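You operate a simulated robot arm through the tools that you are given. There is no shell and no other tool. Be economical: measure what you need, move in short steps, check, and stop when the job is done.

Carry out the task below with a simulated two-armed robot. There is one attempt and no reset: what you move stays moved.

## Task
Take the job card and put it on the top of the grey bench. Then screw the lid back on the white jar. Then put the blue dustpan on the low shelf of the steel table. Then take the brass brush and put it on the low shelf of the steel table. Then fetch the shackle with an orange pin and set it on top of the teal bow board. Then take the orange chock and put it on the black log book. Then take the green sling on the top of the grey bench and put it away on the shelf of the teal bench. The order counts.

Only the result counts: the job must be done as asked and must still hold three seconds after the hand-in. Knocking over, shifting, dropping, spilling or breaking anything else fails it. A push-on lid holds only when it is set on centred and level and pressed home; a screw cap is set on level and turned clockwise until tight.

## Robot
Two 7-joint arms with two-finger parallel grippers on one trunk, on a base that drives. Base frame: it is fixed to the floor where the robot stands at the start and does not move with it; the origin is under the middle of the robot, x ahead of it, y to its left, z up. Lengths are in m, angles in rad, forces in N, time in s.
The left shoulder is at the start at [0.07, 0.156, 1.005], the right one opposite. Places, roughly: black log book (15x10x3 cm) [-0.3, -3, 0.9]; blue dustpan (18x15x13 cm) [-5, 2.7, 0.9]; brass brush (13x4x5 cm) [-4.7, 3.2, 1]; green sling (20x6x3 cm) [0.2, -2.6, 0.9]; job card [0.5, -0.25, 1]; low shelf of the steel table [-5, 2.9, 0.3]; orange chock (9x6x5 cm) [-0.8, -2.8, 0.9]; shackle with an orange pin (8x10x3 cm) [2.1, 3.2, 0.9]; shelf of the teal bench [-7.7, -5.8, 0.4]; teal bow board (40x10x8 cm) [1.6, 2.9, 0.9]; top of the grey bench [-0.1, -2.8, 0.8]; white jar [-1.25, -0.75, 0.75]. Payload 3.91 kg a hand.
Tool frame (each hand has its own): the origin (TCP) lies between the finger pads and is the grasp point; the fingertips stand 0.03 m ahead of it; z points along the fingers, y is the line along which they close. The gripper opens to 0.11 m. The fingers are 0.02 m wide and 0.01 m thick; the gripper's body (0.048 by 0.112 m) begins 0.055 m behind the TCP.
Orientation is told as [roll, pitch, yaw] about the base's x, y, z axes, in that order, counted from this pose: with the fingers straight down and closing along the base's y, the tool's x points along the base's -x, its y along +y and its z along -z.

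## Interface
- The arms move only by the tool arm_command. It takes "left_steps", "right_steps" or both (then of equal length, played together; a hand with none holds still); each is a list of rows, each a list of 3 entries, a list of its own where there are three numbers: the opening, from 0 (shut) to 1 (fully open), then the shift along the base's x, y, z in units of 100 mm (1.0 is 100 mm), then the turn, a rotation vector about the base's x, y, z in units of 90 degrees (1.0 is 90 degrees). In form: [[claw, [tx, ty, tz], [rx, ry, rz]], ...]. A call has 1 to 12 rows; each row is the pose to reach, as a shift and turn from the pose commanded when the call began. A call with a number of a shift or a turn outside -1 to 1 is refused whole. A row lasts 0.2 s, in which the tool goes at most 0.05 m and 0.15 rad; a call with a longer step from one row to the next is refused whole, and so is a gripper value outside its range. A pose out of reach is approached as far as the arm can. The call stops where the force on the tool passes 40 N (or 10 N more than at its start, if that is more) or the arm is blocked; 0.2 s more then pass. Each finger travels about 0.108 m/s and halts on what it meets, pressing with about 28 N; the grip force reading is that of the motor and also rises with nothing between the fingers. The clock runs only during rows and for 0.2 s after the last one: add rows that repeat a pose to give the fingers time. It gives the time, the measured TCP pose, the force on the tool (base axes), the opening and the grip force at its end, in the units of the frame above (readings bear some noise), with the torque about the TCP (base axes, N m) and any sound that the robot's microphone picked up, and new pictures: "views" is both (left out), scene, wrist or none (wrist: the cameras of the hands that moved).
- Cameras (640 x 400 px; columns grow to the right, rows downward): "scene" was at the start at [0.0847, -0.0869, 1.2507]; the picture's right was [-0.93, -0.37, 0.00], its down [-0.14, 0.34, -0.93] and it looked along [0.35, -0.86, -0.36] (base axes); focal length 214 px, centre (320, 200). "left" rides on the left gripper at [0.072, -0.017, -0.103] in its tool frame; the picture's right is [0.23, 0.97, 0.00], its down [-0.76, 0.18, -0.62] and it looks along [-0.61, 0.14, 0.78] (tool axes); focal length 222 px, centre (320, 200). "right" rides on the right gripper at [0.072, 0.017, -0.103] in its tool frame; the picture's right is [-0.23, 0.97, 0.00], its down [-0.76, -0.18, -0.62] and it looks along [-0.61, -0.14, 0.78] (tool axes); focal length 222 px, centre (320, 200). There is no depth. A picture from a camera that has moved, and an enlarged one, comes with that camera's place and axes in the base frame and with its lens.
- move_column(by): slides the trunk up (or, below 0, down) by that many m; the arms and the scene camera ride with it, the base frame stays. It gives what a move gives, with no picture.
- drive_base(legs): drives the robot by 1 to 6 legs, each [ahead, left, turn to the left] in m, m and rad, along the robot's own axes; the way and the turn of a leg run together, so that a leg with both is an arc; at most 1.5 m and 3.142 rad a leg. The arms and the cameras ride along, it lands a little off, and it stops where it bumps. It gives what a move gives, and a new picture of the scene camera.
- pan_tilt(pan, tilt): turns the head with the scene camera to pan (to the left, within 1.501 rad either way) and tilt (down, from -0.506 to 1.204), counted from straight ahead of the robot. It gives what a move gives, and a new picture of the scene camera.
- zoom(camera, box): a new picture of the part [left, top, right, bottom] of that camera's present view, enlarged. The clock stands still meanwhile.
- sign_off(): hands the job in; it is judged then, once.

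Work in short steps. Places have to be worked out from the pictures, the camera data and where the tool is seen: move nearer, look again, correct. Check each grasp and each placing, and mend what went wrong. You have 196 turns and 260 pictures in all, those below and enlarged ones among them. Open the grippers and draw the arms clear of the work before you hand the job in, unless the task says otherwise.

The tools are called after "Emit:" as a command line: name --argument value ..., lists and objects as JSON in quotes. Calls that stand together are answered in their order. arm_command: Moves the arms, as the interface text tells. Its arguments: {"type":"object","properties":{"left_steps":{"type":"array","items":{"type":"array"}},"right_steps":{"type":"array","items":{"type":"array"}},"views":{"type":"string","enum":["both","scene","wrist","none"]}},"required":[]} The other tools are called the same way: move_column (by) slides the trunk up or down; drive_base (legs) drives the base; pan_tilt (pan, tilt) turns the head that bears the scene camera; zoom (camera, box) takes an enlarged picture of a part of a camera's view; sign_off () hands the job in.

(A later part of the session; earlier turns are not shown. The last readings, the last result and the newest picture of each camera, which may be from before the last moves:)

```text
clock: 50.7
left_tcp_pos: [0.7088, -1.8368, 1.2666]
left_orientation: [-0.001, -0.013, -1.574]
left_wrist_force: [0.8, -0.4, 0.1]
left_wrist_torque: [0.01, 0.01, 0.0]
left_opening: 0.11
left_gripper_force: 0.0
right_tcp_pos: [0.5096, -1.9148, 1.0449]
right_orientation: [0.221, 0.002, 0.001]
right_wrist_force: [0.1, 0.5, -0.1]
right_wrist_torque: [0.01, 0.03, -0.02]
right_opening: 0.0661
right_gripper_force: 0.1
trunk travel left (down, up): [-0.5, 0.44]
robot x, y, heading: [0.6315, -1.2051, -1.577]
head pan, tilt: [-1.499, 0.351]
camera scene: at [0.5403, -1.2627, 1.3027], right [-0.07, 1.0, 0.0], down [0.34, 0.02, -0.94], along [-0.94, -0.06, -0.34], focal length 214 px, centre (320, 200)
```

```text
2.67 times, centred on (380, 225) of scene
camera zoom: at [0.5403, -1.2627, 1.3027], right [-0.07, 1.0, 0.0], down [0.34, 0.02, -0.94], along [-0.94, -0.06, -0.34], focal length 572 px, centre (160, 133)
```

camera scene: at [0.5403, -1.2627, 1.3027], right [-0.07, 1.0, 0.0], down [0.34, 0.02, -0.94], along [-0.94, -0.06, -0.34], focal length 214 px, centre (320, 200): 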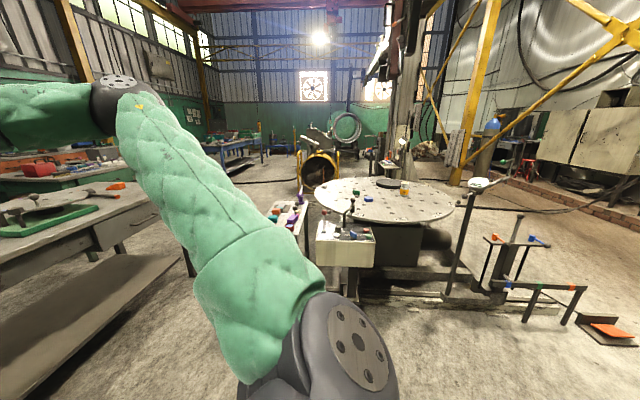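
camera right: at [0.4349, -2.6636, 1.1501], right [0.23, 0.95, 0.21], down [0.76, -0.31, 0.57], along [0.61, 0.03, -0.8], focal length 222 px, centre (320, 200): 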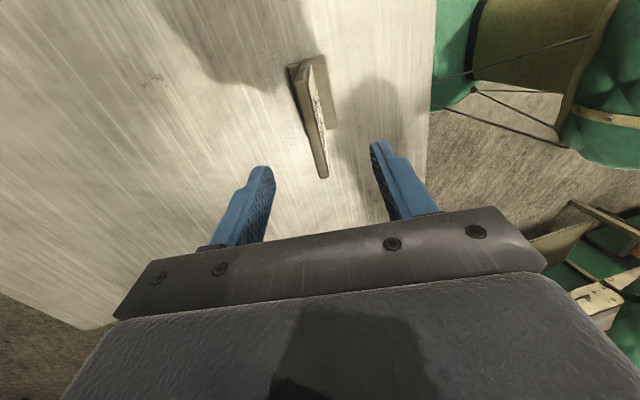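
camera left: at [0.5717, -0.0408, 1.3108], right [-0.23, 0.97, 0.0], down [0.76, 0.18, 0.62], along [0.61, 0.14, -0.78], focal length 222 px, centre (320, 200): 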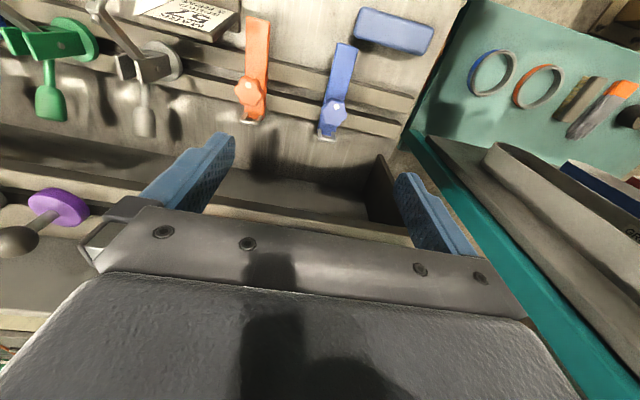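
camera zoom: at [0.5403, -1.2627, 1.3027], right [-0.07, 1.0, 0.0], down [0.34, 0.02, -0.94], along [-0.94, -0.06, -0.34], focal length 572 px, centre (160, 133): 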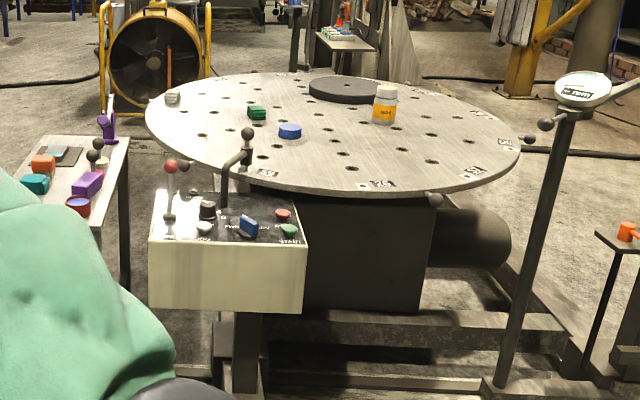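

The jar with yellow label stands on a rotary table (centre ≈[-1.2,-0.9], jar ≈[-1.2,-0.7]), with a console in front. I raise the trunk, go round to about [-0.05,-0.5] and turn to face -x.

Emit:
move_column --by 0.15

Emit:
drive_base --legs '[[0, -0.65, 0], [-0.7, 0, 0]]'

Emit:
pan_tilt --pan 0 --tilt 0.5

Emit:
drive_base --legs '[[0, 0, -1.57]]'

```text
clock: 52.5
left_tcp_pos: [0.7094, -1.8373, 1.4169]
left_orientation: [-0.002, -0.015, -1.573]
left_wrist_force: [0.3, -0.8, 0.0]
left_wrist_torque: [-0.05, -0.01, 0.0]
left_opening: 0.1101
left_gripper_force: 0.1
right_tcp_pos: [0.5098, -1.9156, 1.1947]
right_orientation: [0.221, 0.003, -0.002]
right_wrist_force: [0.7, 0.1, 0.4]
right_wrist_torque: [0.0, 0.01, -0.01]
right_opening: 0.0659
right_gripper_force: 0.1
trunk travel left (down, up): [-0.65, 0.29]
robot x, y, heading: [0.6297, -1.2038, -1.572]
head pan, tilt: [-1.499, 0.351]
```

```text
clock: 59.5
left_tcp_pos: [0.0594, -1.1272, 1.4178]
left_orientation: [-0.001, -0.014, -1.588]
left_wrist_force: [-0.3, 0.6, 0.1]
left_wrist_torque: [0.0, 0.01, -0.04]
left_opening: 0.1103
left_gripper_force: 0.1
right_tcp_pos: [-0.1421, -1.2011, 1.1954]
right_orientation: [0.22, 0.001, -0.016]
right_wrist_force: [-0.3, 0.4, -0.1]
right_wrist_torque: [-0.02, 0.02, 0.02]
right_opening: 0.0657
right_gripper_force: 0.1
trunk travel left (down, up): [-0.65, 0.29]
robot x, y, heading: [-0.0073, -0.4942, -1.585]
head pan, tilt: [-1.499, 0.351]
camera scene: at [-0.1024, -0.5501, 1.4527], right [-0.05, 1.0, 0.0], down [0.34, 0.02, -0.94], along [-0.94, -0.05, -0.34], focal length 214 px, centre (320, 200)
```

scene: 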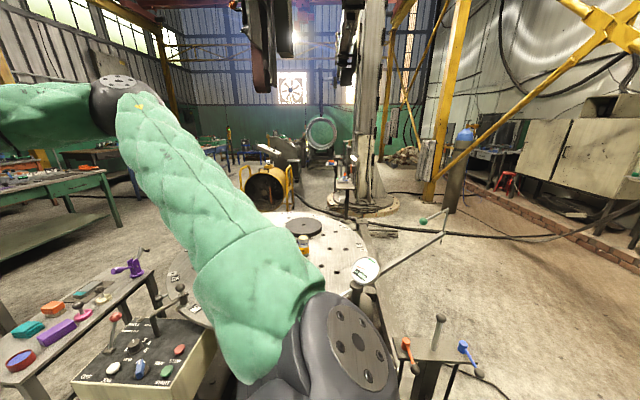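

```text
clock: 61.1
left_tcp_pos: [0.0585, -1.1274, 1.4174]
left_orientation: [-0.002, -0.014, -1.588]
left_wrist_force: [0.5, -0.1, -0.3]
left_wrist_torque: [-0.01, 0.01, 0.01]
left_opening: 0.1101
left_gripper_force: 0.0
right_tcp_pos: [-0.1422, -1.2016, 1.194]
right_orientation: [0.221, 0.002, -0.017]
right_wrist_force: [0.6, -0.7, -0.1]
right_wrist_torque: [-0.01, -0.01, 0.0]
right_opening: 0.0661
right_gripper_force: 0.1
trunk travel left (down, up): [-0.65, 0.29]
robot x, y, heading: [-0.0084, -0.4951, -1.587]
head pan, tilt: [0.0, 0.499]
camera scene: at [-0.011, -0.6362, 1.439], right [-1.0, 0.02, 0.0], down [0.01, 0.48, -0.88], along [-0.02, -0.88, -0.48], focal length 214 px, centre (320, 200)
```

scene: 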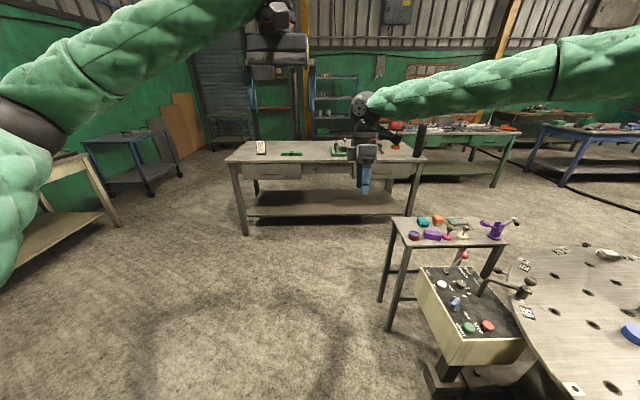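

```text
clock: 65.3
left_tcp_pos: [-0.6415, -0.5689, 1.4163]
left_orientation: [0.0, -0.012, 3.135]
left_wrist_force: [0.1, -1.2, -0.1]
left_wrist_torque: [0.05, 0.04, 0.0]
left_opening: 0.1102
left_gripper_force: 0.1
right_tcp_pos: [-0.7184, -0.3685, 1.1949]
right_orientation: [0.22, 0.004, -1.573]
right_wrist_force: [-0.2, 0.6, -0.2]
right_wrist_torque: [-0.01, 0.0, -0.01]
right_opening: 0.066
right_gripper_force: 0.0
trunk travel left (down, up): [-0.65, 0.29]
robot x, y, heading: [-0.0114, -0.4919, 3.135]
head pan, tilt: [0.0, 0.499]
camera scene: at [-0.1504, -0.4934, 1.439], right [0.01, 1.0, 0.0], down [0.48, 0.0, -0.88], along [-0.88, 0.0, -0.48], focal length 214 px, centre (320, 200)
```

scene: 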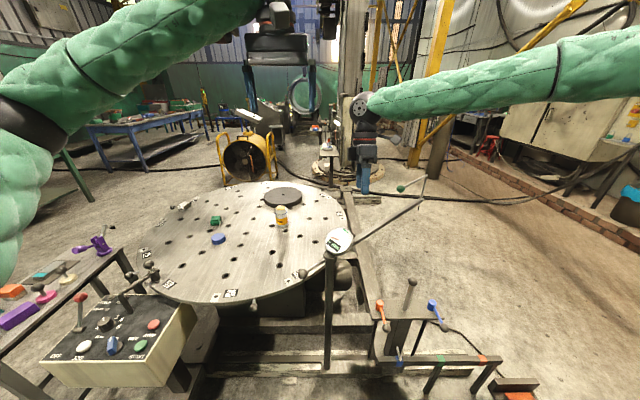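

Emit:
zoom --camera "scene" --box '[120, 160, 360, 310]'

Emit:
zoom --camera "scene" --box '[250, 180, 330, 240]'

```text
2.67 times, centred on (240, 235) of scene
camera zoom: at [-0.1504, -0.4934, 1.439], right [0.01, 1.0, 0.0], down [0.48, 0.0, -0.88], along [-0.88, 0.0, -0.48], focal length 572 px, centre (533, 107)
```

zoom: 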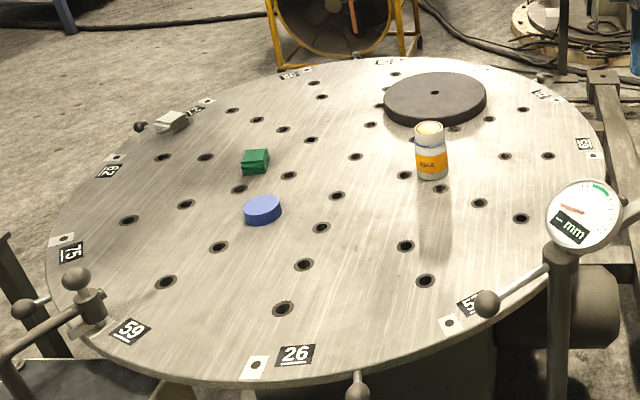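

```text
6.67 times, centred on (290, 210) of scene
camera zoom: at [-0.1504, -0.4934, 1.439], right [0.01, 1.0, 0.0], down [0.48, 0.0, -0.88], along [-0.88, 0.0, -0.48], focal length 1430 px, centre (520, 133)
```

zoom: 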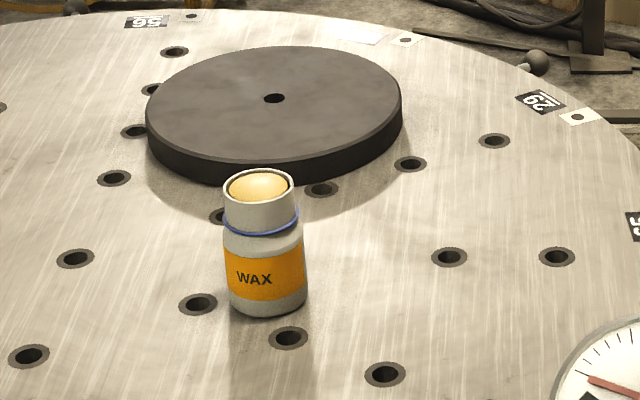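

The open jar (WAX, blue ring at the neck) is about [-1.14,-0.70]; the blue disc at [-1.03,-1.0] must be its lid. I lift the right hand and drive closer, to about [-0.33,-0.58].

Emit:
arm_command --right_steps '[[0.6, [0, 0, 0.4], [0, 0, 0]], [0.6, [0, 0, 0.8], [0, 0, 0]], [0.6, [0, 0, 1], [0, 0, 0]]]' --views "none"

Emit:
drive_base --legs '[[0.2, 0.09, 0], [0.12, 0, 0]]'

```text
clock: 66.1
left_tcp_pos: [-0.6417, -0.5683, 1.4166]
left_orientation: [-0.004, -0.016, 3.135]
left_wrist_force: [1.4, -0.1, 0.1]
left_wrist_torque: [-0.01, 0.01, 0.02]
left_opening: 0.1102
left_gripper_force: 0.0
right_tcp_pos: [-0.7174, -0.369, 1.2936]
right_orientation: [0.22, 0.0, -1.575]
right_wrist_force: [-0.1, -0.4, 0.2]
right_wrist_torque: [-0.01, 0.02, -0.03]
right_opening: 0.066
right_gripper_force: 0.1
trunk travel left (down, up): [-0.65, 0.29]
robot x, y, heading: [-0.0061, -0.4953, 3.138]
head pan, tilt: [0.0, 0.499]
```

```text
clock: 68.7
left_tcp_pos: [-0.9626, -0.6525, 1.4173]
left_orientation: [-0.001, -0.013, 3.131]
left_wrist_force: [0.0, 0.8, 0.7]
left_wrist_torque: [0.02, 0.03, 0.01]
left_opening: 0.1098
left_gripper_force: 0.0
right_tcp_pos: [-1.0383, -0.4521, 1.2935]
right_orientation: [0.221, 0.001, -1.579]
right_wrist_force: [0.8, -0.4, -0.6]
right_wrist_torque: [-0.01, 0.01, 0.0]
right_opening: 0.066
right_gripper_force: 0.1
trunk travel left (down, up): [-0.65, 0.29]
robot x, y, heading: [-0.3297, -0.5749, 3.131]
head pan, tilt: [0.0, 0.499]
camera scene: at [-0.472, -0.5795, 1.4391], right [0.01, 1.0, 0.0], down [0.48, 0.0, -0.88], along [-0.88, 0.01, -0.48], focal length 214 px, centre (320, 200)
```

scene: 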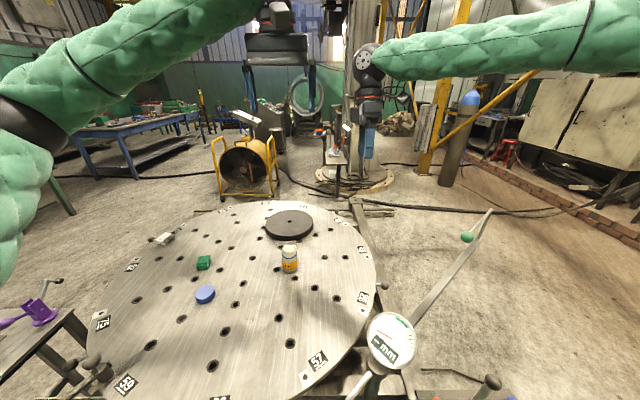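

Lid ≈[-1.017,-1.004], top z≈0.75; jar ≈[-1.15,-0.70], rim z≈0.85. I lower the trunk 0.15 and bring the left hand over the lid.

Emit:
move_column --by -0.15

Emit:
arm_command --left_steps '[[1, [0, -0.3, -0.3], [0, 0, 0]], [1, [-0.1, -0.6, -0.6], [0, 0, 0]], [1, [-0.2, -0.9, -0.9], [0, 0, 0]], [1, [-0.2, -1, -1], [0, 0, 0]]]' --views "none"

Emit:
arm_command --left_steps '[[1, [0, -0.3, -0.3], [0, 0, 0]], [1, [-0.1, -0.6, -0.6], [0, 0, 0]], [1, [-0.2, -0.9, -0.9], [0, 0, 0]], [1, [-0.2, -1, -1], [0, 0, 0]]]' --views "none"

Emit:
arm_command --left_steps '[[1, [0, -0.3, -0.3], [0, 0, 0]], [1, [0, -0.6, -0.6], [0, 0, 0]], [1, [0, -0.9, -0.9], [0, 0, 0]], [1, [0, -1, -1], [0, 0, 0]]]'

```text
clock: 70.4
left_tcp_pos: [-0.9625, -0.6521, 1.2673]
left_orientation: [-0.002, -0.016, 3.131]
left_wrist_force: [0.9, -0.4, 1.0]
left_wrist_torque: [0.02, 0.04, 0.02]
left_opening: 0.1098
left_gripper_force: 0.0
right_tcp_pos: [-1.0384, -0.4525, 1.1446]
right_orientation: [0.22, 0.004, -1.579]
right_wrist_force: [-0.6, 0.0, -0.4]
right_wrist_torque: [-0.03, 0.01, -0.01]
right_opening: 0.0658
right_gripper_force: 0.1
trunk travel left (down, up): [-0.5, 0.44]
robot x, y, heading: [-0.3261, -0.5828, 3.131]
head pan, tilt: [0.0, 0.499]
```

```text
clock: 71.4
left_tcp_pos: [-0.9835, -0.7526, 1.1665]
left_orientation: [-0.001, -0.014, 3.13]
left_wrist_force: [0.2, 0.6, 0.4]
left_wrist_torque: [0.01, -0.02, 0.01]
left_opening: 0.1102
left_gripper_force: 0.1
right_tcp_pos: [-1.0389, -0.452, 1.1441]
right_orientation: [0.221, 0.002, -1.577]
right_wrist_force: [0.3, 0.3, -0.2]
right_wrist_torque: [0.0, -0.02, -0.02]
right_opening: 0.066
right_gripper_force: 0.1
trunk travel left (down, up): [-0.5, 0.44]
robot x, y, heading: [-0.3284, -0.5837, 3.132]
head pan, tilt: [0.0, 0.499]
```

```text
clock: 72.4
left_tcp_pos: [-1.0044, -0.8524, 1.066]
left_orientation: [-0.003, -0.014, 3.131]
left_wrist_force: [0.1, 0.4, -0.1]
left_wrist_torque: [-0.02, 0.01, 0.05]
left_opening: 0.1103
left_gripper_force: 0.0
right_tcp_pos: [-1.0387, -0.4513, 1.1434]
right_orientation: [0.22, 0.002, -1.579]
right_wrist_force: [0.1, 0.0, -0.1]
right_wrist_torque: [-0.03, -0.02, 0.01]
right_opening: 0.0659
right_gripper_force: 0.0
trunk travel left (down, up): [-0.5, 0.44]
robot x, y, heading: [-0.3304, -0.5798, 3.122]
head pan, tilt: [0.0, 0.499]
```

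```text
clock: 73.4
left_tcp_pos: [-1.0029, -0.9505, 0.969]
left_orientation: [-0.002, -0.017, 3.132]
left_wrist_force: [-0.1, 0.6, 0.1]
left_wrist_torque: [-0.01, 0.02, -0.02]
left_opening: 0.1102
left_gripper_force: 0.0
right_tcp_pos: [-1.0384, -0.4517, 1.1443]
right_orientation: [0.22, 0.001, -1.579]
right_wrist_force: [-0.1, 0.2, 0.3]
right_wrist_torque: [-0.02, 0.02, -0.04]
right_opening: 0.0662
right_gripper_force: 0.0
trunk travel left (down, up): [-0.5, 0.44]
robot x, y, heading: [-0.3306, -0.5778, 3.128]
head pan, tilt: [0.0, 0.499]
camera scene: at [-0.4721, -0.5793, 1.289], right [0.01, 1.0, 0.0], down [0.48, 0.0, -0.88], along [-0.88, 0.01, -0.48], focal length 214 px, centre (320, 200)
camera left: at [-0.9273, -0.9354, 1.0702], right [0.22, -0.98, 0.0], down [-0.75, -0.17, 0.63], along [-0.62, -0.13, -0.77], focal length 222 px, centre (320, 200)
```

scene: 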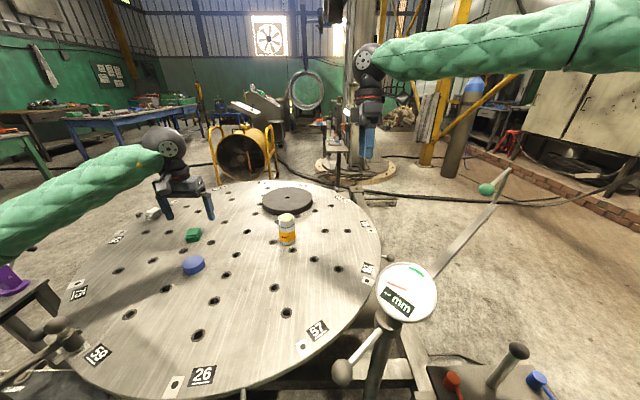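
left: 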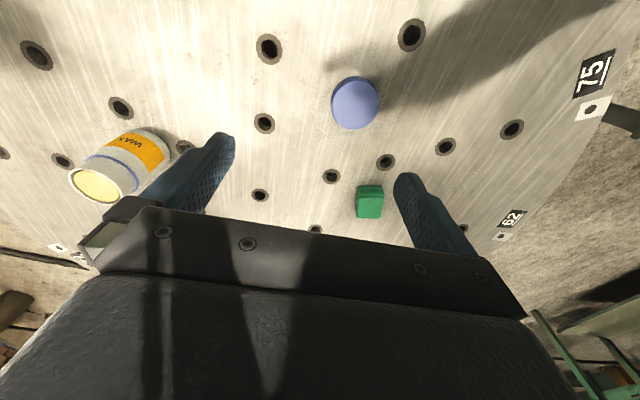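

Both views agree: lid centre ≈[-1.007,-1.0], top ≈0.75. I go above it and level the tool (its tilt is 0.016 rad).

Emit:
arm_command --left_steps '[[1, [-0.04, -0.3, -0.3], [0, -0.01, 0]], [1, [-0.04, -0.5, -0.6], [0, -0.01, 0]], [1, [-0.04, -0.5, -1], [0, -0.01, 0]], [1, [-0.04, -0.5, -1], [0, -0.01, 0]]]' --views "none"

Emit:
arm_command --left_steps '[[1, [0, 0, -0.3], [0, 0, 0]], [1, [0, 0, -0.6], [0, 0, 0]], [1, [0, 0, -0.6], [0, 0, 0]]]'

```text
clock: 74.4
left_tcp_pos: [-1.0057, -1.0016, 0.8685]
left_orientation: [-0.001, -0.001, 3.132]
left_wrist_force: [0.0, -0.3, 0.1]
left_wrist_torque: [0.02, 0.03, 0.01]
left_opening: 0.11
left_gripper_force: 0.1
right_tcp_pos: [-1.0384, -0.4512, 1.1445]
right_orientation: [0.22, 0.003, -1.579]
right_wrist_force: [0.5, 0.4, -0.3]
right_wrist_torque: [-0.02, 0.04, -0.03]
right_opening: 0.0661
right_gripper_force: 0.1
trunk travel left (down, up): [-0.5, 0.44]
robot x, y, heading: [-0.3343, -0.5823, 3.129]
head pan, tilt: [0.0, 0.499]
```

```text
clock: 75.2
left_tcp_pos: [-1.0071, -1.0012, 0.8079]
left_orientation: [-0.002, 0.001, 3.131]
left_wrist_force: [-1.1, 0.2, -0.5]
left_wrist_torque: [0.0, 0.0, 0.01]
left_opening: 0.1099
left_gripper_force: 0.0
right_tcp_pos: [-1.0377, -0.4518, 1.145]
right_orientation: [0.22, 0.001, -1.578]
right_wrist_force: [-0.2, -0.6, 0.2]
right_wrist_torque: [-0.02, 0.05, 0.0]
right_opening: 0.0662
right_gripper_force: 0.1
trunk travel left (down, up): [-0.5, 0.44]
robot x, y, heading: [-0.3318, -0.5806, 3.135]
head pan, tilt: [0.0, 0.499]
camera scene: at [-0.4719, -0.5797, 1.289], right [0.01, 1.0, 0.0], down [0.48, 0.0, -0.88], along [-0.88, 0.01, -0.48], focal length 214 px, centre (320, 200)
camera left: at [-0.9332, -0.9853, 0.9112], right [0.22, -0.98, 0.0], down [-0.76, -0.17, 0.62], along [-0.61, -0.13, -0.78], focal length 222 px, centre (320, 200)
```

scene: 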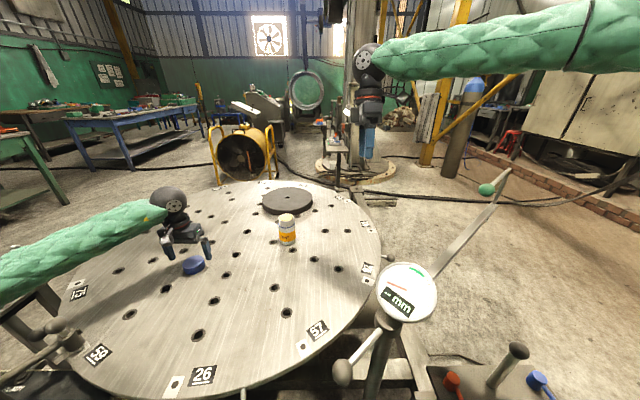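
left: 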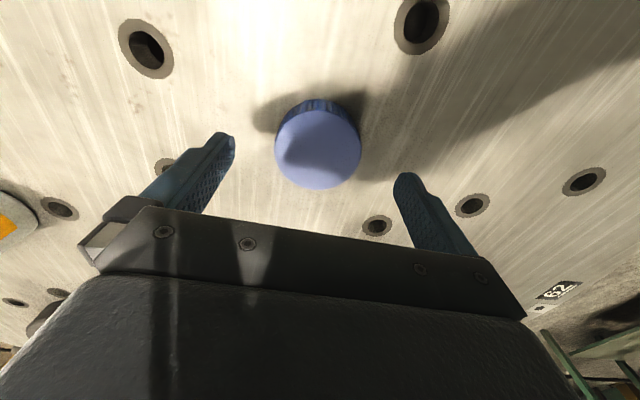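

Centred. I descend to TCP z 0.768 and check by zoom how far the tips are from the table.

Emit:
arm_command --left_steps '[[1, [0, 0.01, -0.2], [0, 0, 0]], [1, [0, 0.01, -0.4], [0, 0, 0]]]' --views "wrist"

Emit:
zoom --camera "scene" --box '[140, 220, 236, 280]'

```text
clock: 75.8
left_tcp_pos: [-1.0071, -1.0005, 0.7693]
left_orientation: [0.0, -0.003, 3.131]
left_wrist_force: [0.6, -2.3, 21.9]
left_wrist_torque: [-0.63, -0.17, -0.27]
left_opening: 0.1096
left_gripper_force: 0.0
right_tcp_pos: [-1.0376, -0.4506, 1.1466]
right_orientation: [0.218, 0.001, -1.578]
right_wrist_force: [0.4, -0.5, 0.1]
right_wrist_torque: [0.0, 0.02, 0.02]
right_opening: 0.0662
right_gripper_force: 0.1
trunk travel left (down, up): [-0.5, 0.44]
robot x, y, heading: [-0.3301, -0.5803, 3.135]
head pan, tilt: [0.0, 0.499]
camera left: at [-0.9325, -0.9848, 0.8729], right [0.22, -0.98, 0.0], down [-0.76, -0.17, 0.63], along [-0.61, -0.14, -0.78], focal length 222 px, centre (320, 200)
```

left: 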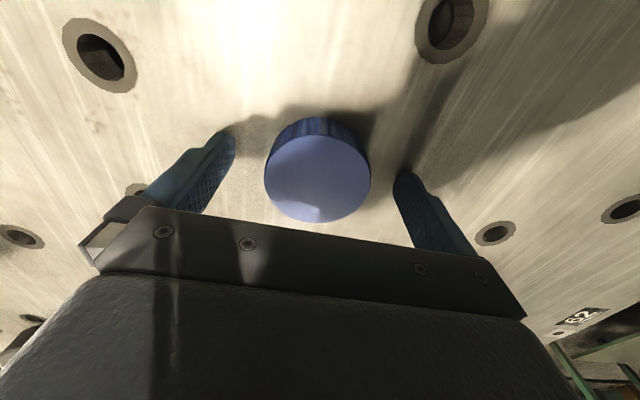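

```text
6.67 times, centred on (188, 250) of scene
camera zoom: at [-0.4701, -0.5788, 1.2898], right [0.01, 1.0, 0.0], down [0.48, -0.01, -0.88], along [-0.88, 0.01, -0.48], focal length 1430 px, centre (1200, -133)
```

zoom: 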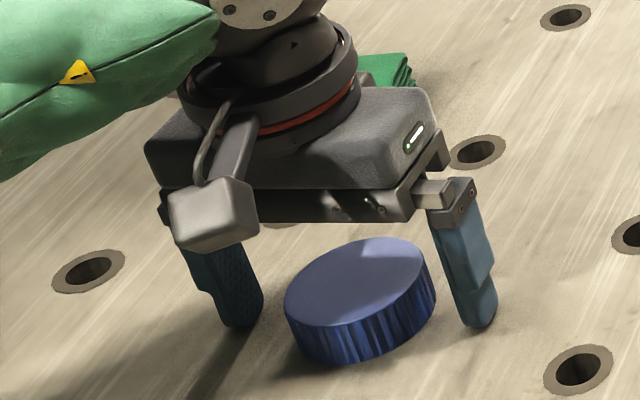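

Fingertips touched the table (22 N) at TCP 0.769, so table z≈0.739 and lid top ≈0.764. I rise 5 mm, shift x by +8 mm to centre, and close.

Emit:
arm_command --left_steps '[[1, [0, 0, 0.06], [0, 0, 0]], [1, [0.08, 0, 0.06], [0, 0, 0]], [0.7, [0.08, 0, 0.06], [0, 0, 0]], [0.4, [0.08, 0, 0.06], [0, 0, 0]], [0.2, [0.08, 0, 0.06], [0, 0, 0]], [0, [0.08, 0, 0.06], [0, 0, 0]], [0, [0.08, 0, 0.06], [0, 0, 0]]]' --views "wrist"

Emit:
zoom --camera "scene" --box '[140, 220, 236, 280]'

```text
clock: 77.4
left_tcp_pos: [-0.9994, -1.0019, 0.7721]
left_orientation: [-0.002, 0.001, 3.131]
left_wrist_force: [0.1, -0.1, -0.5]
left_wrist_torque: [0.01, 0.01, -0.02]
left_opening: 0.0605
left_gripper_force: 27.8
right_tcp_pos: [-1.0392, -0.4531, 1.144]
right_orientation: [0.219, 0.002, -1.577]
right_wrist_force: [-0.5, 1.0, -0.1]
right_wrist_torque: [0.0, -0.02, -0.05]
right_opening: 0.0663
right_gripper_force: 0.0
trunk travel left (down, up): [-0.5, 0.44]
robot x, y, heading: [-0.3299, -0.5815, 3.133]
head pan, tilt: [0.0, 0.499]
camera left: at [-0.9259, -0.9853, 0.8763], right [0.22, -0.98, 0.0], down [-0.76, -0.17, 0.62], along [-0.61, -0.13, -0.78], focal length 222 px, centre (320, 200)
```

left: 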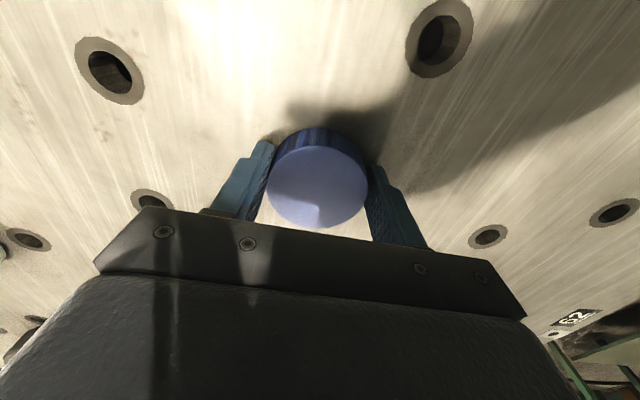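

```text
6.67 times, centred on (188, 250) of scene
camera zoom: at [-0.4721, -0.5798, 1.289], right [0.01, 1.0, 0.0], down [0.48, 0.0, -0.88], along [-0.88, 0.01, -0.48], focal length 1430 px, centre (1200, -133)
```

zoom: 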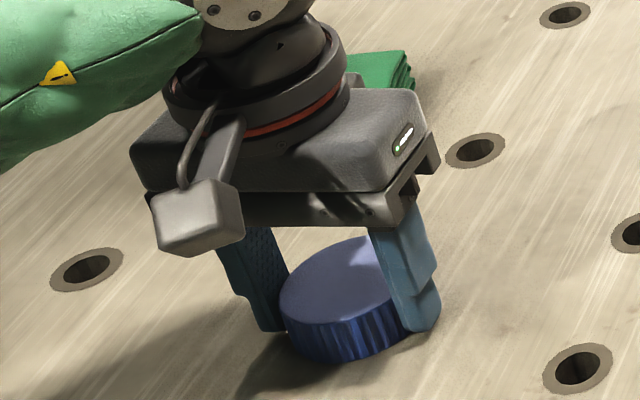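

Lid gripped (60.5 mm) and centred. Lift it 100 mm and measure the jar with a zoom.

Emit:
arm_command --left_steps '[[0, [0, 0, 0.4], [0, 0, 0]], [0, [0, 0, 0.8], [0, 0, 0]], [0, [0, 0, 1], [0, 0, 0]]]' --views "none"

Emit:
arm_command --left_steps '[[0, [0, 0, 0.4], [0, 0, 0]], [0, [0, 0.4, 0.8], [0, 0, 0]], [0, [0, 0.8, 1], [0, 0, 0]]]' --views "wrist"

Emit:
zoom --camera "scene" --box '[240, 190, 336, 250]'

```text
clock: 78.2
left_tcp_pos: [-0.9979, -1.0017, 0.8733]
left_orientation: [-0.002, 0.001, 3.13]
left_wrist_force: [0.9, -0.6, -0.3]
left_wrist_torque: [0.0, 0.0, 0.01]
left_opening: 0.0607
left_gripper_force: 28.0
right_tcp_pos: [-1.0376, -0.4521, 1.1446]
right_orientation: [0.22, 0.001, -1.577]
right_wrist_force: [0.5, 0.3, 0.3]
right_wrist_torque: [-0.01, 0.02, -0.02]
right_opening: 0.0661
right_gripper_force: 0.0
trunk travel left (down, up): [-0.5, 0.44]
robot x, y, heading: [-0.3286, -0.579, 3.133]
head pan, tilt: [0.0, 0.499]
```

```text
refused: row 2 steps farther than a row can; nothing moved
```

```text
6.67 times, centred on (288, 220) of scene
camera zoom: at [-0.4719, -0.5797, 1.289], right [0.01, 1.0, 0.0], down [0.48, 0.0, -0.88], along [-0.88, 0.01, -0.48], focal length 1430 px, centre (533, 67)
```

zoom: 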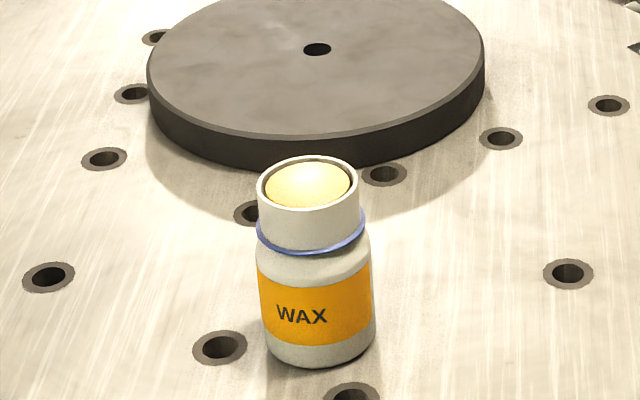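

Jar axis ≈[-1.142,-0.698], rim z≈0.849. I raise the lid to 0.95, move towards the jar, and pre-rotate the hand +90° (counterclockwise) to have range for screwing.

Emit:
arm_command --left_steps '[[0, [0, 0, 0.4], [0, 0, 0.09]], [0, [0, 0, 0.8], [0, 0, 0.18]], [0, [-0.1, 0.2, 0.8], [0, 0, 0.27]], [0, [-0.2, 0.4, 0.8], [0, 0, 0.36]], [0, [-0.3, 0.6, 0.8], [0, 0, 0.45]], [0, [-0.4, 0.8, 0.8], [0, 0, 0.54]], [0, [-0.5, 1, 0.8], [0, 0, 0.63]], [0, [-0.6, 1, 0.8], [0, 0, 0.72]], [0, [-0.7, 1, 0.8], [0, 0, 0.81]], [0, [-0.7, 1, 0.8], [0, 0, 0.9]], [0, [-0.7, 1, 0.8], [0, 0, 0.99]]]' --views "none"

Emit:
arm_command --left_steps '[[0, [-0.2, 0.4, 0], [0, 0, 0]], [0, [-0.4, 0.8, 0], [0, 0, 0]], [0, [-0.7, 1, 0], [0, 0, 0]]]'

```text
clock: 80.6
left_tcp_pos: [-1.0684, -0.9021, 0.9527]
left_orientation: [0.001, -0.001, -1.595]
left_wrist_force: [0.4, -0.4, -0.2]
left_wrist_torque: [0.02, 0.02, -0.01]
left_opening: 0.0608
left_gripper_force: 28.2
right_tcp_pos: [-1.0394, -0.4528, 1.1453]
right_orientation: [0.221, 0.001, -1.576]
right_wrist_force: [-0.4, 0.2, 0.1]
right_wrist_torque: [0.01, 0.0, 0.03]
right_opening: 0.0661
right_gripper_force: 0.1
trunk travel left (down, up): [-0.5, 0.44]
robot x, y, heading: [-0.3318, -0.583, 3.133]
head pan, tilt: [0.0, 0.499]
```

```text
clock: 81.4
left_tcp_pos: [-1.1397, -0.8011, 0.9523]
left_orientation: [0.0, 0.0, -1.595]
left_wrist_force: [0.3, -0.1, -0.2]
left_wrist_torque: [-0.02, -0.02, 0.01]
left_opening: 0.0607
left_gripper_force: 27.7
right_tcp_pos: [-1.0386, -0.4515, 1.1431]
right_orientation: [0.221, 0.0, -1.58]
right_wrist_force: [1.0, 0.7, 0.0]
right_wrist_torque: [0.0, -0.04, 0.0]
right_opening: 0.0662
right_gripper_force: 0.0
trunk travel left (down, up): [-0.5, 0.44]
robot x, y, heading: [-0.3349, -0.5835, 3.132]
head pan, tilt: [0.0, 0.499]
camera scene: at [-0.4729, -0.5791, 1.2888], right [0.01, 1.0, 0.0], down [0.48, 0.0, -0.88], along [-0.88, 0.01, -0.48], focal length 214 px, centre (320, 200)
camera left: at [-1.1538, -0.728, 1.0559], right [0.98, 0.2, 0.0], down [0.16, -0.77, 0.62], along [0.13, -0.61, -0.78], focal length 222 px, centre (320, 200)
```

scene: 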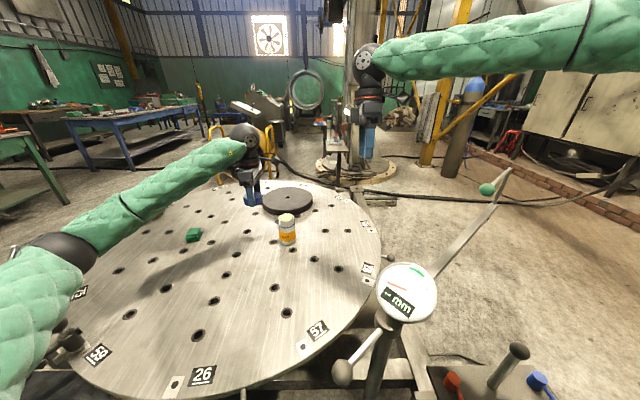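
left: 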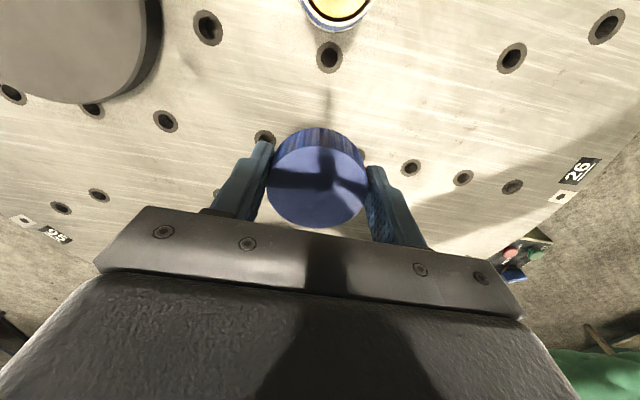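

The wrist camera sees the jar's rim ahead. I move 50 mm closer to measure it better.

Emit:
arm_command --left_steps '[[0, [-0.02, 0.3, 0], [0, 0, 0]], [0, [-0.03, 0.5, 0], [0, 0, 0]], [0, [-0.03, 0.5, 0], [0, 0, 0]]]' --views "wrist"

Emit:
zoom --camera "scene" --box '[240, 170, 336, 250]'

```text
clock: 82.2
left_tcp_pos: [-1.1429, -0.7503, 0.9537]
left_orientation: [-0.002, 0.001, -1.597]
left_wrist_force: [-0.2, -0.2, 0.1]
left_wrist_torque: [0.01, 0.02, -0.02]
left_opening: 0.0606
left_gripper_force: 28.0
right_tcp_pos: [-1.0386, -0.4518, 1.1452]
right_orientation: [0.219, 0.003, -1.579]
right_wrist_force: [-0.1, -0.3, -0.1]
right_wrist_torque: [0.0, 0.02, 0.03]
right_opening: 0.0661
right_gripper_force: 0.1
trunk travel left (down, up): [-0.5, 0.44]
robot x, y, heading: [-0.3307, -0.5769, 3.132]
head pan, tilt: [0.0, 0.499]
camera left: at [-1.1557, -0.6775, 1.0565], right [0.98, 0.2, 0.0], down [0.16, -0.77, 0.62], along [0.12, -0.61, -0.78], focal length 222 px, centre (320, 200)
```

left: 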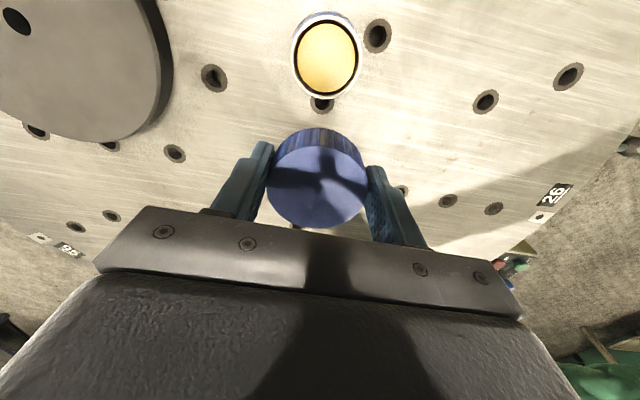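

```text
5.00 times, centred on (288, 210) of scene
camera zoom: at [-0.4722, -0.5796, 1.289], right [0.01, 1.0, 0.0], down [0.48, 0.0, -0.88], along [-0.88, 0.01, -0.48], focal length 1072 px, centre (480, 150)
```

zoom: 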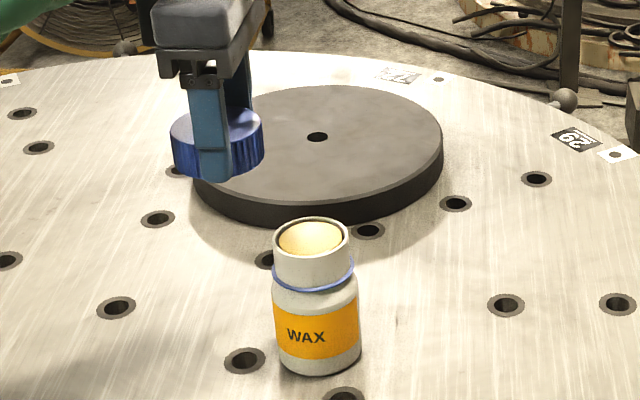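

Rim measured at ≈[-1.146,-0.696,0.85]. I move the lid over it, and lower to a few mm above the rim.

Emit:
arm_command --left_steps '[[0, [-0.03, 0.3, 0], [0, 0, 0]], [0, [-0.03, 0.54, 0], [0, 0, 0]], [0, [-0.03, 0.54, -0.3], [0, 0, 0]], [0, [-0.03, 0.54, -0.6], [0, 0, 0]], [0, [-0.03, 0.54, -0.6], [0, 0, 0]]]' --views "wrist"

Emit:
zoom --camera "scene" --box '[256, 190, 320, 250]'

```text
clock: 83.4
left_tcp_pos: [-1.1442, -0.697, 0.8916]
left_orientation: [-0.003, 0.0, -1.598]
left_wrist_force: [0.6, 0.1, -0.5]
left_wrist_torque: [-0.03, 0.0, -0.03]
left_opening: 0.0605
left_gripper_force: 28.2
right_tcp_pos: [-1.0389, -0.4523, 1.1445]
right_orientation: [0.219, 0.001, -1.578]
right_wrist_force: [0.5, 0.4, 0.5]
right_wrist_torque: [-0.02, 0.03, 0.03]
right_opening: 0.066
right_gripper_force: 0.0
trunk travel left (down, up): [-0.5, 0.44]
robot x, y, heading: [-0.3307, -0.5856, 3.127]
head pan, tilt: [0.0, 0.499]
camera left: at [-1.1578, -0.6246, 0.9948], right [0.98, 0.2, 0.0], down [0.16, -0.77, 0.62], along [0.12, -0.61, -0.78], focal length 222 px, centre (320, 200)
```

left: 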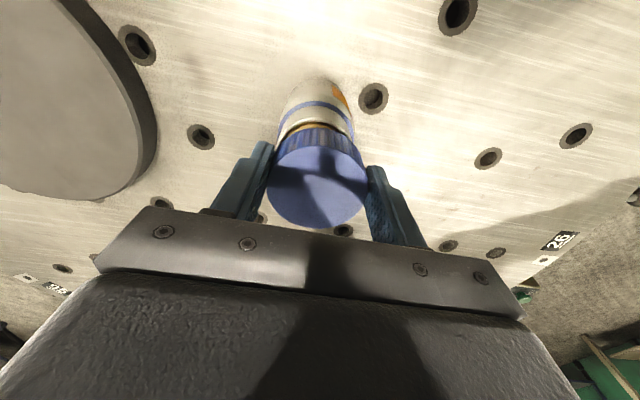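

```text
6.67 times, centred on (288, 220) of scene
camera zoom: at [-0.472, -0.5796, 1.2891], right [0.01, 1.0, 0.0], down [0.48, 0.0, -0.88], along [-0.88, 0.01, -0.48], focal length 1430 px, centre (533, 67)
```

zoom: 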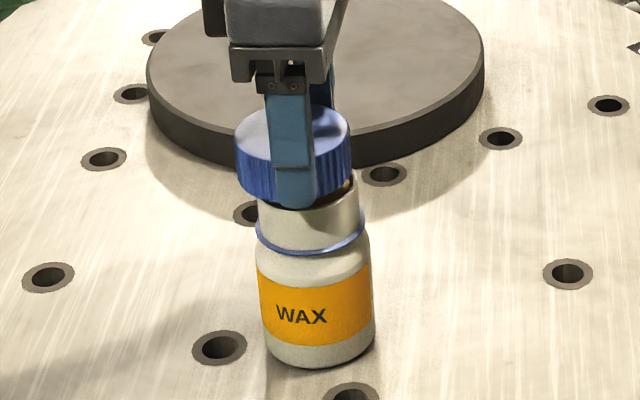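

In the scene view the lid sits ~6 mm toward -y of the jar axis; the wrist view suggests ~3 mm toward +x. I correct and look again.

Emit:
arm_command --left_steps '[[0, [-0.03, 0.06, 0], [0, 0, 0]], [0, [-0.03, 0.06, 0], [0, 0, 0]]]' --views "none"

Emit:
zoom --camera "scene" --box '[264, 195, 312, 240]'

Emit:
zoom --camera "left" --box '[240, 60, 400, 240]'

```text
clock: 84.0
left_tcp_pos: [-1.1477, -0.6913, 0.8916]
left_orientation: [0.0, -0.001, -1.597]
left_wrist_force: [-0.2, 0.5, -0.5]
left_wrist_torque: [0.0, -0.02, 0.03]
left_opening: 0.0605
left_gripper_force: 27.9
right_tcp_pos: [-1.0387, -0.4522, 1.1437]
right_orientation: [0.219, 0.002, -1.578]
right_wrist_force: [-0.3, -0.6, 0.2]
right_wrist_torque: [-0.01, 0.0, 0.0]
right_opening: 0.0662
right_gripper_force: 0.1
trunk travel left (down, up): [-0.5, 0.44]
robot x, y, heading: [-0.3309, -0.5817, 3.135]
head pan, tilt: [0.0, 0.499]
```

```text
8.89 times, centred on (288, 218) of scene
camera zoom: at [-0.4722, -0.5799, 1.289], right [0.01, 1.0, 0.0], down [0.48, 0.0, -0.88], along [-0.88, 0.01, -0.48], focal length 1906 px, centre (604, 44)
```

zoom: 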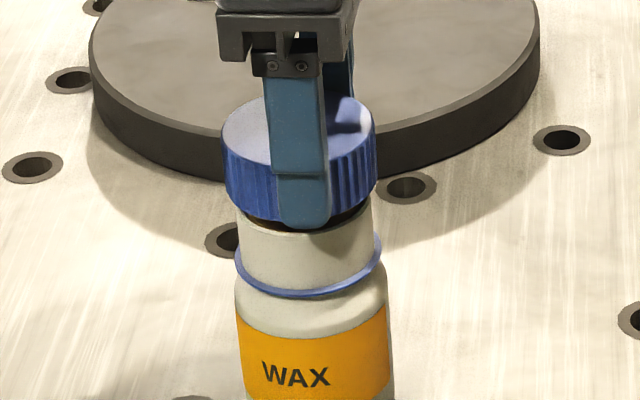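

```text
2.22 times, centred on (320, 150) of left
camera zoom: at [-1.1611, -0.619, 0.9946], right [0.98, 0.2, 0.0], down [0.16, -0.77, 0.62], along [0.12, -0.61, -0.78], focal length 494 px, centre (320, 311)
```

zoom: 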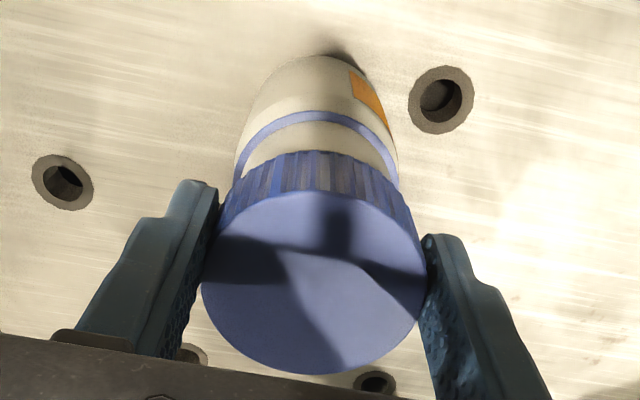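

Now it looks coaxial in both views. I lower gently, 3 mm at a time.

Emit:
arm_command --left_steps '[[0, [0, 0, -0.03], [0, 0, 0]], [0, [0, 0, -0.06], [0, 0, 0]]]' --views "none"

Emit:
arm_command --left_steps '[[0, [0, 0, -0.02], [0, 0, 0]], [0, [0, 0, -0.04], [0, 0, 0]]]' --views "none"

```text
clock: 84.6
left_tcp_pos: [-1.1475, -0.6922, 0.8869]
left_orientation: [-0.001, 0.003, -1.598]
left_wrist_force: [0.4, -0.3, -1.2]
left_wrist_torque: [0.01, -0.04, -0.02]
left_opening: 0.0605
left_gripper_force: 28.3
right_tcp_pos: [-1.0384, -0.4531, 1.1436]
right_orientation: [0.219, 0.002, -1.578]
right_wrist_force: [-0.3, 0.2, 0.1]
right_wrist_torque: [-0.02, -0.01, -0.01]
right_opening: 0.0661
right_gripper_force: 0.0
trunk travel left (down, up): [-0.5, 0.44]
robot x, y, heading: [-0.3298, -0.5802, 3.129]
head pan, tilt: [0.0, 0.499]
```

```text
clock: 85.2
left_tcp_pos: [-1.1473, -0.6927, 0.8824]
left_orientation: [0.0, 0.0, -1.597]
left_wrist_force: [-0.6, 0.5, -0.1]
left_wrist_torque: [0.01, -0.02, -0.01]
left_opening: 0.0606
left_gripper_force: 27.5
right_tcp_pos: [-1.0386, -0.4529, 1.1435]
right_orientation: [0.22, 0.003, -1.578]
right_wrist_force: [0.4, 0.4, -1.1]
right_wrist_torque: [0.01, 0.01, -0.01]
right_opening: 0.066
right_gripper_force: 0.1
trunk travel left (down, up): [-0.5, 0.44]
robot x, y, heading: [-0.3338, -0.5806, 3.131]
head pan, tilt: [0.0, 0.499]
```

Emit:
arm_command --left_steps '[[0, [0, 0, -0.02], [0, 0, 0]], [0, [0, 0, -0.04], [0, 0, 0]]]' --views "none"

Emit:
arm_command --left_steps '[[0, [0, 0, -0.02], [0, 0, 0]], [0, [0, 0, -0.04], [0, 0, 0]]]' --views "none"

Emit:
zoom --camera "scene" --box '[264, 195, 312, 240]'

```text
clock: 85.8
left_tcp_pos: [-1.1478, -0.6926, 0.8786]
left_orientation: [0.0, 0.0, -1.597]
left_wrist_force: [0.2, -0.2, -0.5]
left_wrist_torque: [-0.05, 0.01, 0.0]
left_opening: 0.0605
left_gripper_force: 27.9
right_tcp_pos: [-1.0392, -0.4526, 1.1438]
right_orientation: [0.22, 0.002, -1.578]
right_wrist_force: [0.2, -0.2, 0.2]
right_wrist_torque: [0.01, -0.01, 0.03]
right_opening: 0.0659
right_gripper_force: 0.0
trunk travel left (down, up): [-0.5, 0.44]
robot x, y, heading: [-0.3292, -0.5834, 3.133]
head pan, tilt: [0.0, 0.499]
```

```text
clock: 86.4
left_tcp_pos: [-1.1473, -0.6918, 0.8753]
left_orientation: [-0.001, 0.0, -1.598]
left_wrist_force: [-0.5, -0.2, 0.1]
left_wrist_torque: [-0.03, 0.01, 0.02]
left_opening: 0.0605
left_gripper_force: 27.8
right_tcp_pos: [-1.0388, -0.4523, 1.1438]
right_orientation: [0.221, 0.003, -1.579]
right_wrist_force: [0.3, -0.8, 0.4]
right_wrist_torque: [0.0, -0.04, 0.02]
right_opening: 0.066
right_gripper_force: 0.0
trunk travel left (down, up): [-0.5, 0.44]
robot x, y, heading: [-0.3297, -0.584, 3.132]
head pan, tilt: [0.0, 0.499]
```

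```text
8.89 times, centred on (288, 218) of scene
camera zoom: at [-0.4722, -0.5796, 1.289], right [0.01, 1.0, 0.0], down [0.48, 0.0, -0.88], along [-0.88, 0.01, -0.48], focal length 1906 px, centre (604, 44)
```

zoom: 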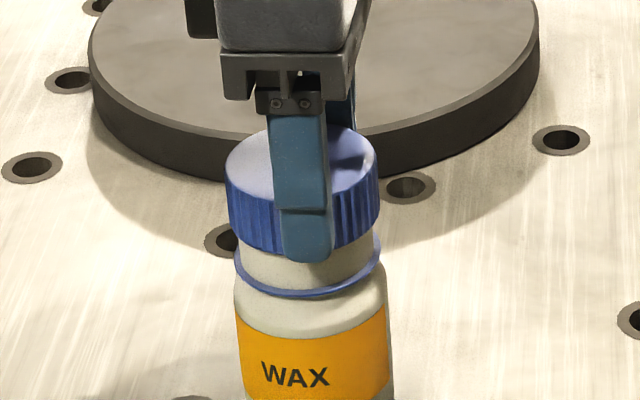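

The lid slides over the neck without force. I continue to lower until it meets the thread.

Emit:
arm_command --left_steps '[[0, [0, 0, -0.02], [0, 0, 0]], [0, [0, 0, -0.04], [0, 0, 0]]]' --views "none"

Emit:
arm_command --left_steps '[[0, [0, 0, -0.02], [0, 0, 0]], [0, [0, 0, -0.04], [0, 0, 0]]]' --views "none"

Emit:
arm_command --left_steps '[[0, [0, 0, -0.02], [0, 0, 0]], [0, [0, 0, -0.04], [0, 0, 0]]]' --views "none"

Emit:
zoom --camera "scene" --box '[264, 195, 312, 240]'

```text
clock: 87.0
left_tcp_pos: [-1.1466, -0.6915, 0.871]
left_orientation: [-0.001, 0.001, -1.597]
left_wrist_force: [1.7, 0.2, 0.3]
left_wrist_torque: [0.01, -0.01, 0.03]
left_opening: 0.0606
left_gripper_force: 28.1
right_tcp_pos: [-1.0393, -0.4523, 1.145]
right_orientation: [0.219, 0.003, -1.578]
right_wrist_force: [-0.2, 0.1, 0.0]
right_wrist_torque: [-0.02, 0.0, 0.0]
right_opening: 0.066
right_gripper_force: 0.0
trunk travel left (down, up): [-0.5, 0.44]
robot x, y, heading: [-0.3321, -0.5844, 3.131]
head pan, tilt: [0.0, 0.499]
```

```text
clock: 87.6
left_tcp_pos: [-1.1484, -0.6909, 0.8655]
left_orientation: [-0.002, 0.0, -1.597]
left_wrist_force: [-0.2, 0.3, 0.2]
left_wrist_torque: [-0.02, -0.04, 0.02]
left_opening: 0.0607
left_gripper_force: 28.2
right_tcp_pos: [-1.0391, -0.4515, 1.1433]
right_orientation: [0.218, 0.002, -1.579]
right_wrist_force: [-0.6, 0.7, 0.9]
right_wrist_torque: [-0.02, 0.0, -0.03]
right_opening: 0.066
right_gripper_force: 0.0
trunk travel left (down, up): [-0.5, 0.44]
robot x, y, heading: [-0.3294, -0.5775, 3.137]
head pan, tilt: [0.0, 0.499]
```

```text
clock: 88.2
left_tcp_pos: [-1.1491, -0.6912, 0.8629]
left_orientation: [-0.003, 0.0, -1.595]
left_wrist_force: [1.1, -1.1, -0.6]
left_wrist_torque: [-0.02, -0.06, 0.03]
left_opening: 0.0607
left_gripper_force: 28.1
right_tcp_pos: [-1.039, -0.4509, 1.1437]
right_orientation: [0.22, 0.002, -1.578]
right_wrist_force: [-0.1, 0.5, 1.0]
right_wrist_torque: [-0.02, 0.0, -0.01]
right_opening: 0.0658
right_gripper_force: 0.1
trunk travel left (down, up): [-0.5, 0.44]
robot x, y, heading: [-0.3282, -0.5805, 3.125]
head pan, tilt: [0.0, 0.499]
```

```text
8.89 times, centred on (288, 218) of scene
camera zoom: at [-0.472, -0.5796, 1.289], right [0.01, 1.0, 0.0], down [0.48, 0.0, -0.88], along [-0.88, 0.01, -0.48], focal length 1906 px, centre (604, 44)
```

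zoom: 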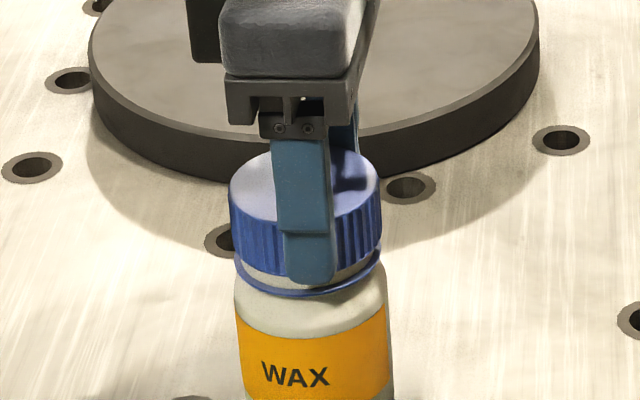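

Still no contact; a few more mm.

Emit:
arm_command --left_steps '[[0, [0, 0, -0.02], [0, 0, 0]], [0, [0, 0, -0.03], [0, 0, 0]]]' --views "none"

Emit:
arm_command --left_steps '[[0, [0, 0, -0.02], [0, 0, 0]], [0, [0, 0, -0.03], [0, 0, 0]]]' --views "none"

```text
clock: 88.8
left_tcp_pos: [-1.1485, -0.6909, 0.8614]
left_orientation: [-0.004, 0.001, -1.596]
left_wrist_force: [-2.7, -0.1, 11.2]
left_wrist_torque: [-0.02, 0.18, -0.02]
left_opening: 0.0606
left_gripper_force: 28.1
right_tcp_pos: [-1.0377, -0.451, 1.1461]
right_orientation: [0.219, 0.0, -1.578]
right_wrist_force: [-0.5, 0.1, 0.4]
right_wrist_torque: [0.01, 0.01, 0.02]
right_opening: 0.0661
right_gripper_force: 0.0
trunk travel left (down, up): [-0.5, 0.44]
robot x, y, heading: [-0.3269, -0.5795, 3.128]
head pan, tilt: [0.0, 0.499]
```

```text
clock: 89.4
left_tcp_pos: [-1.1472, -0.6909, 0.8609]
left_orientation: [-0.005, 0.002, -1.597]
left_wrist_force: [-6.0, -1.2, 31.0]
left_wrist_torque: [-0.23, 0.15, -0.07]
left_opening: 0.0612
left_gripper_force: 27.8
right_tcp_pos: [-1.036, -0.4518, 1.146]
right_orientation: [0.218, 0.002, -1.578]
right_wrist_force: [0.5, -1.5, -0.4]
right_wrist_torque: [-0.01, 0.0, -0.01]
right_opening: 0.066
right_gripper_force: 0.0
trunk travel left (down, up): [-0.5, 0.44]
robot x, y, heading: [-0.3316, -0.5805, 3.131]
head pan, tilt: [0.0, 0.499]
```

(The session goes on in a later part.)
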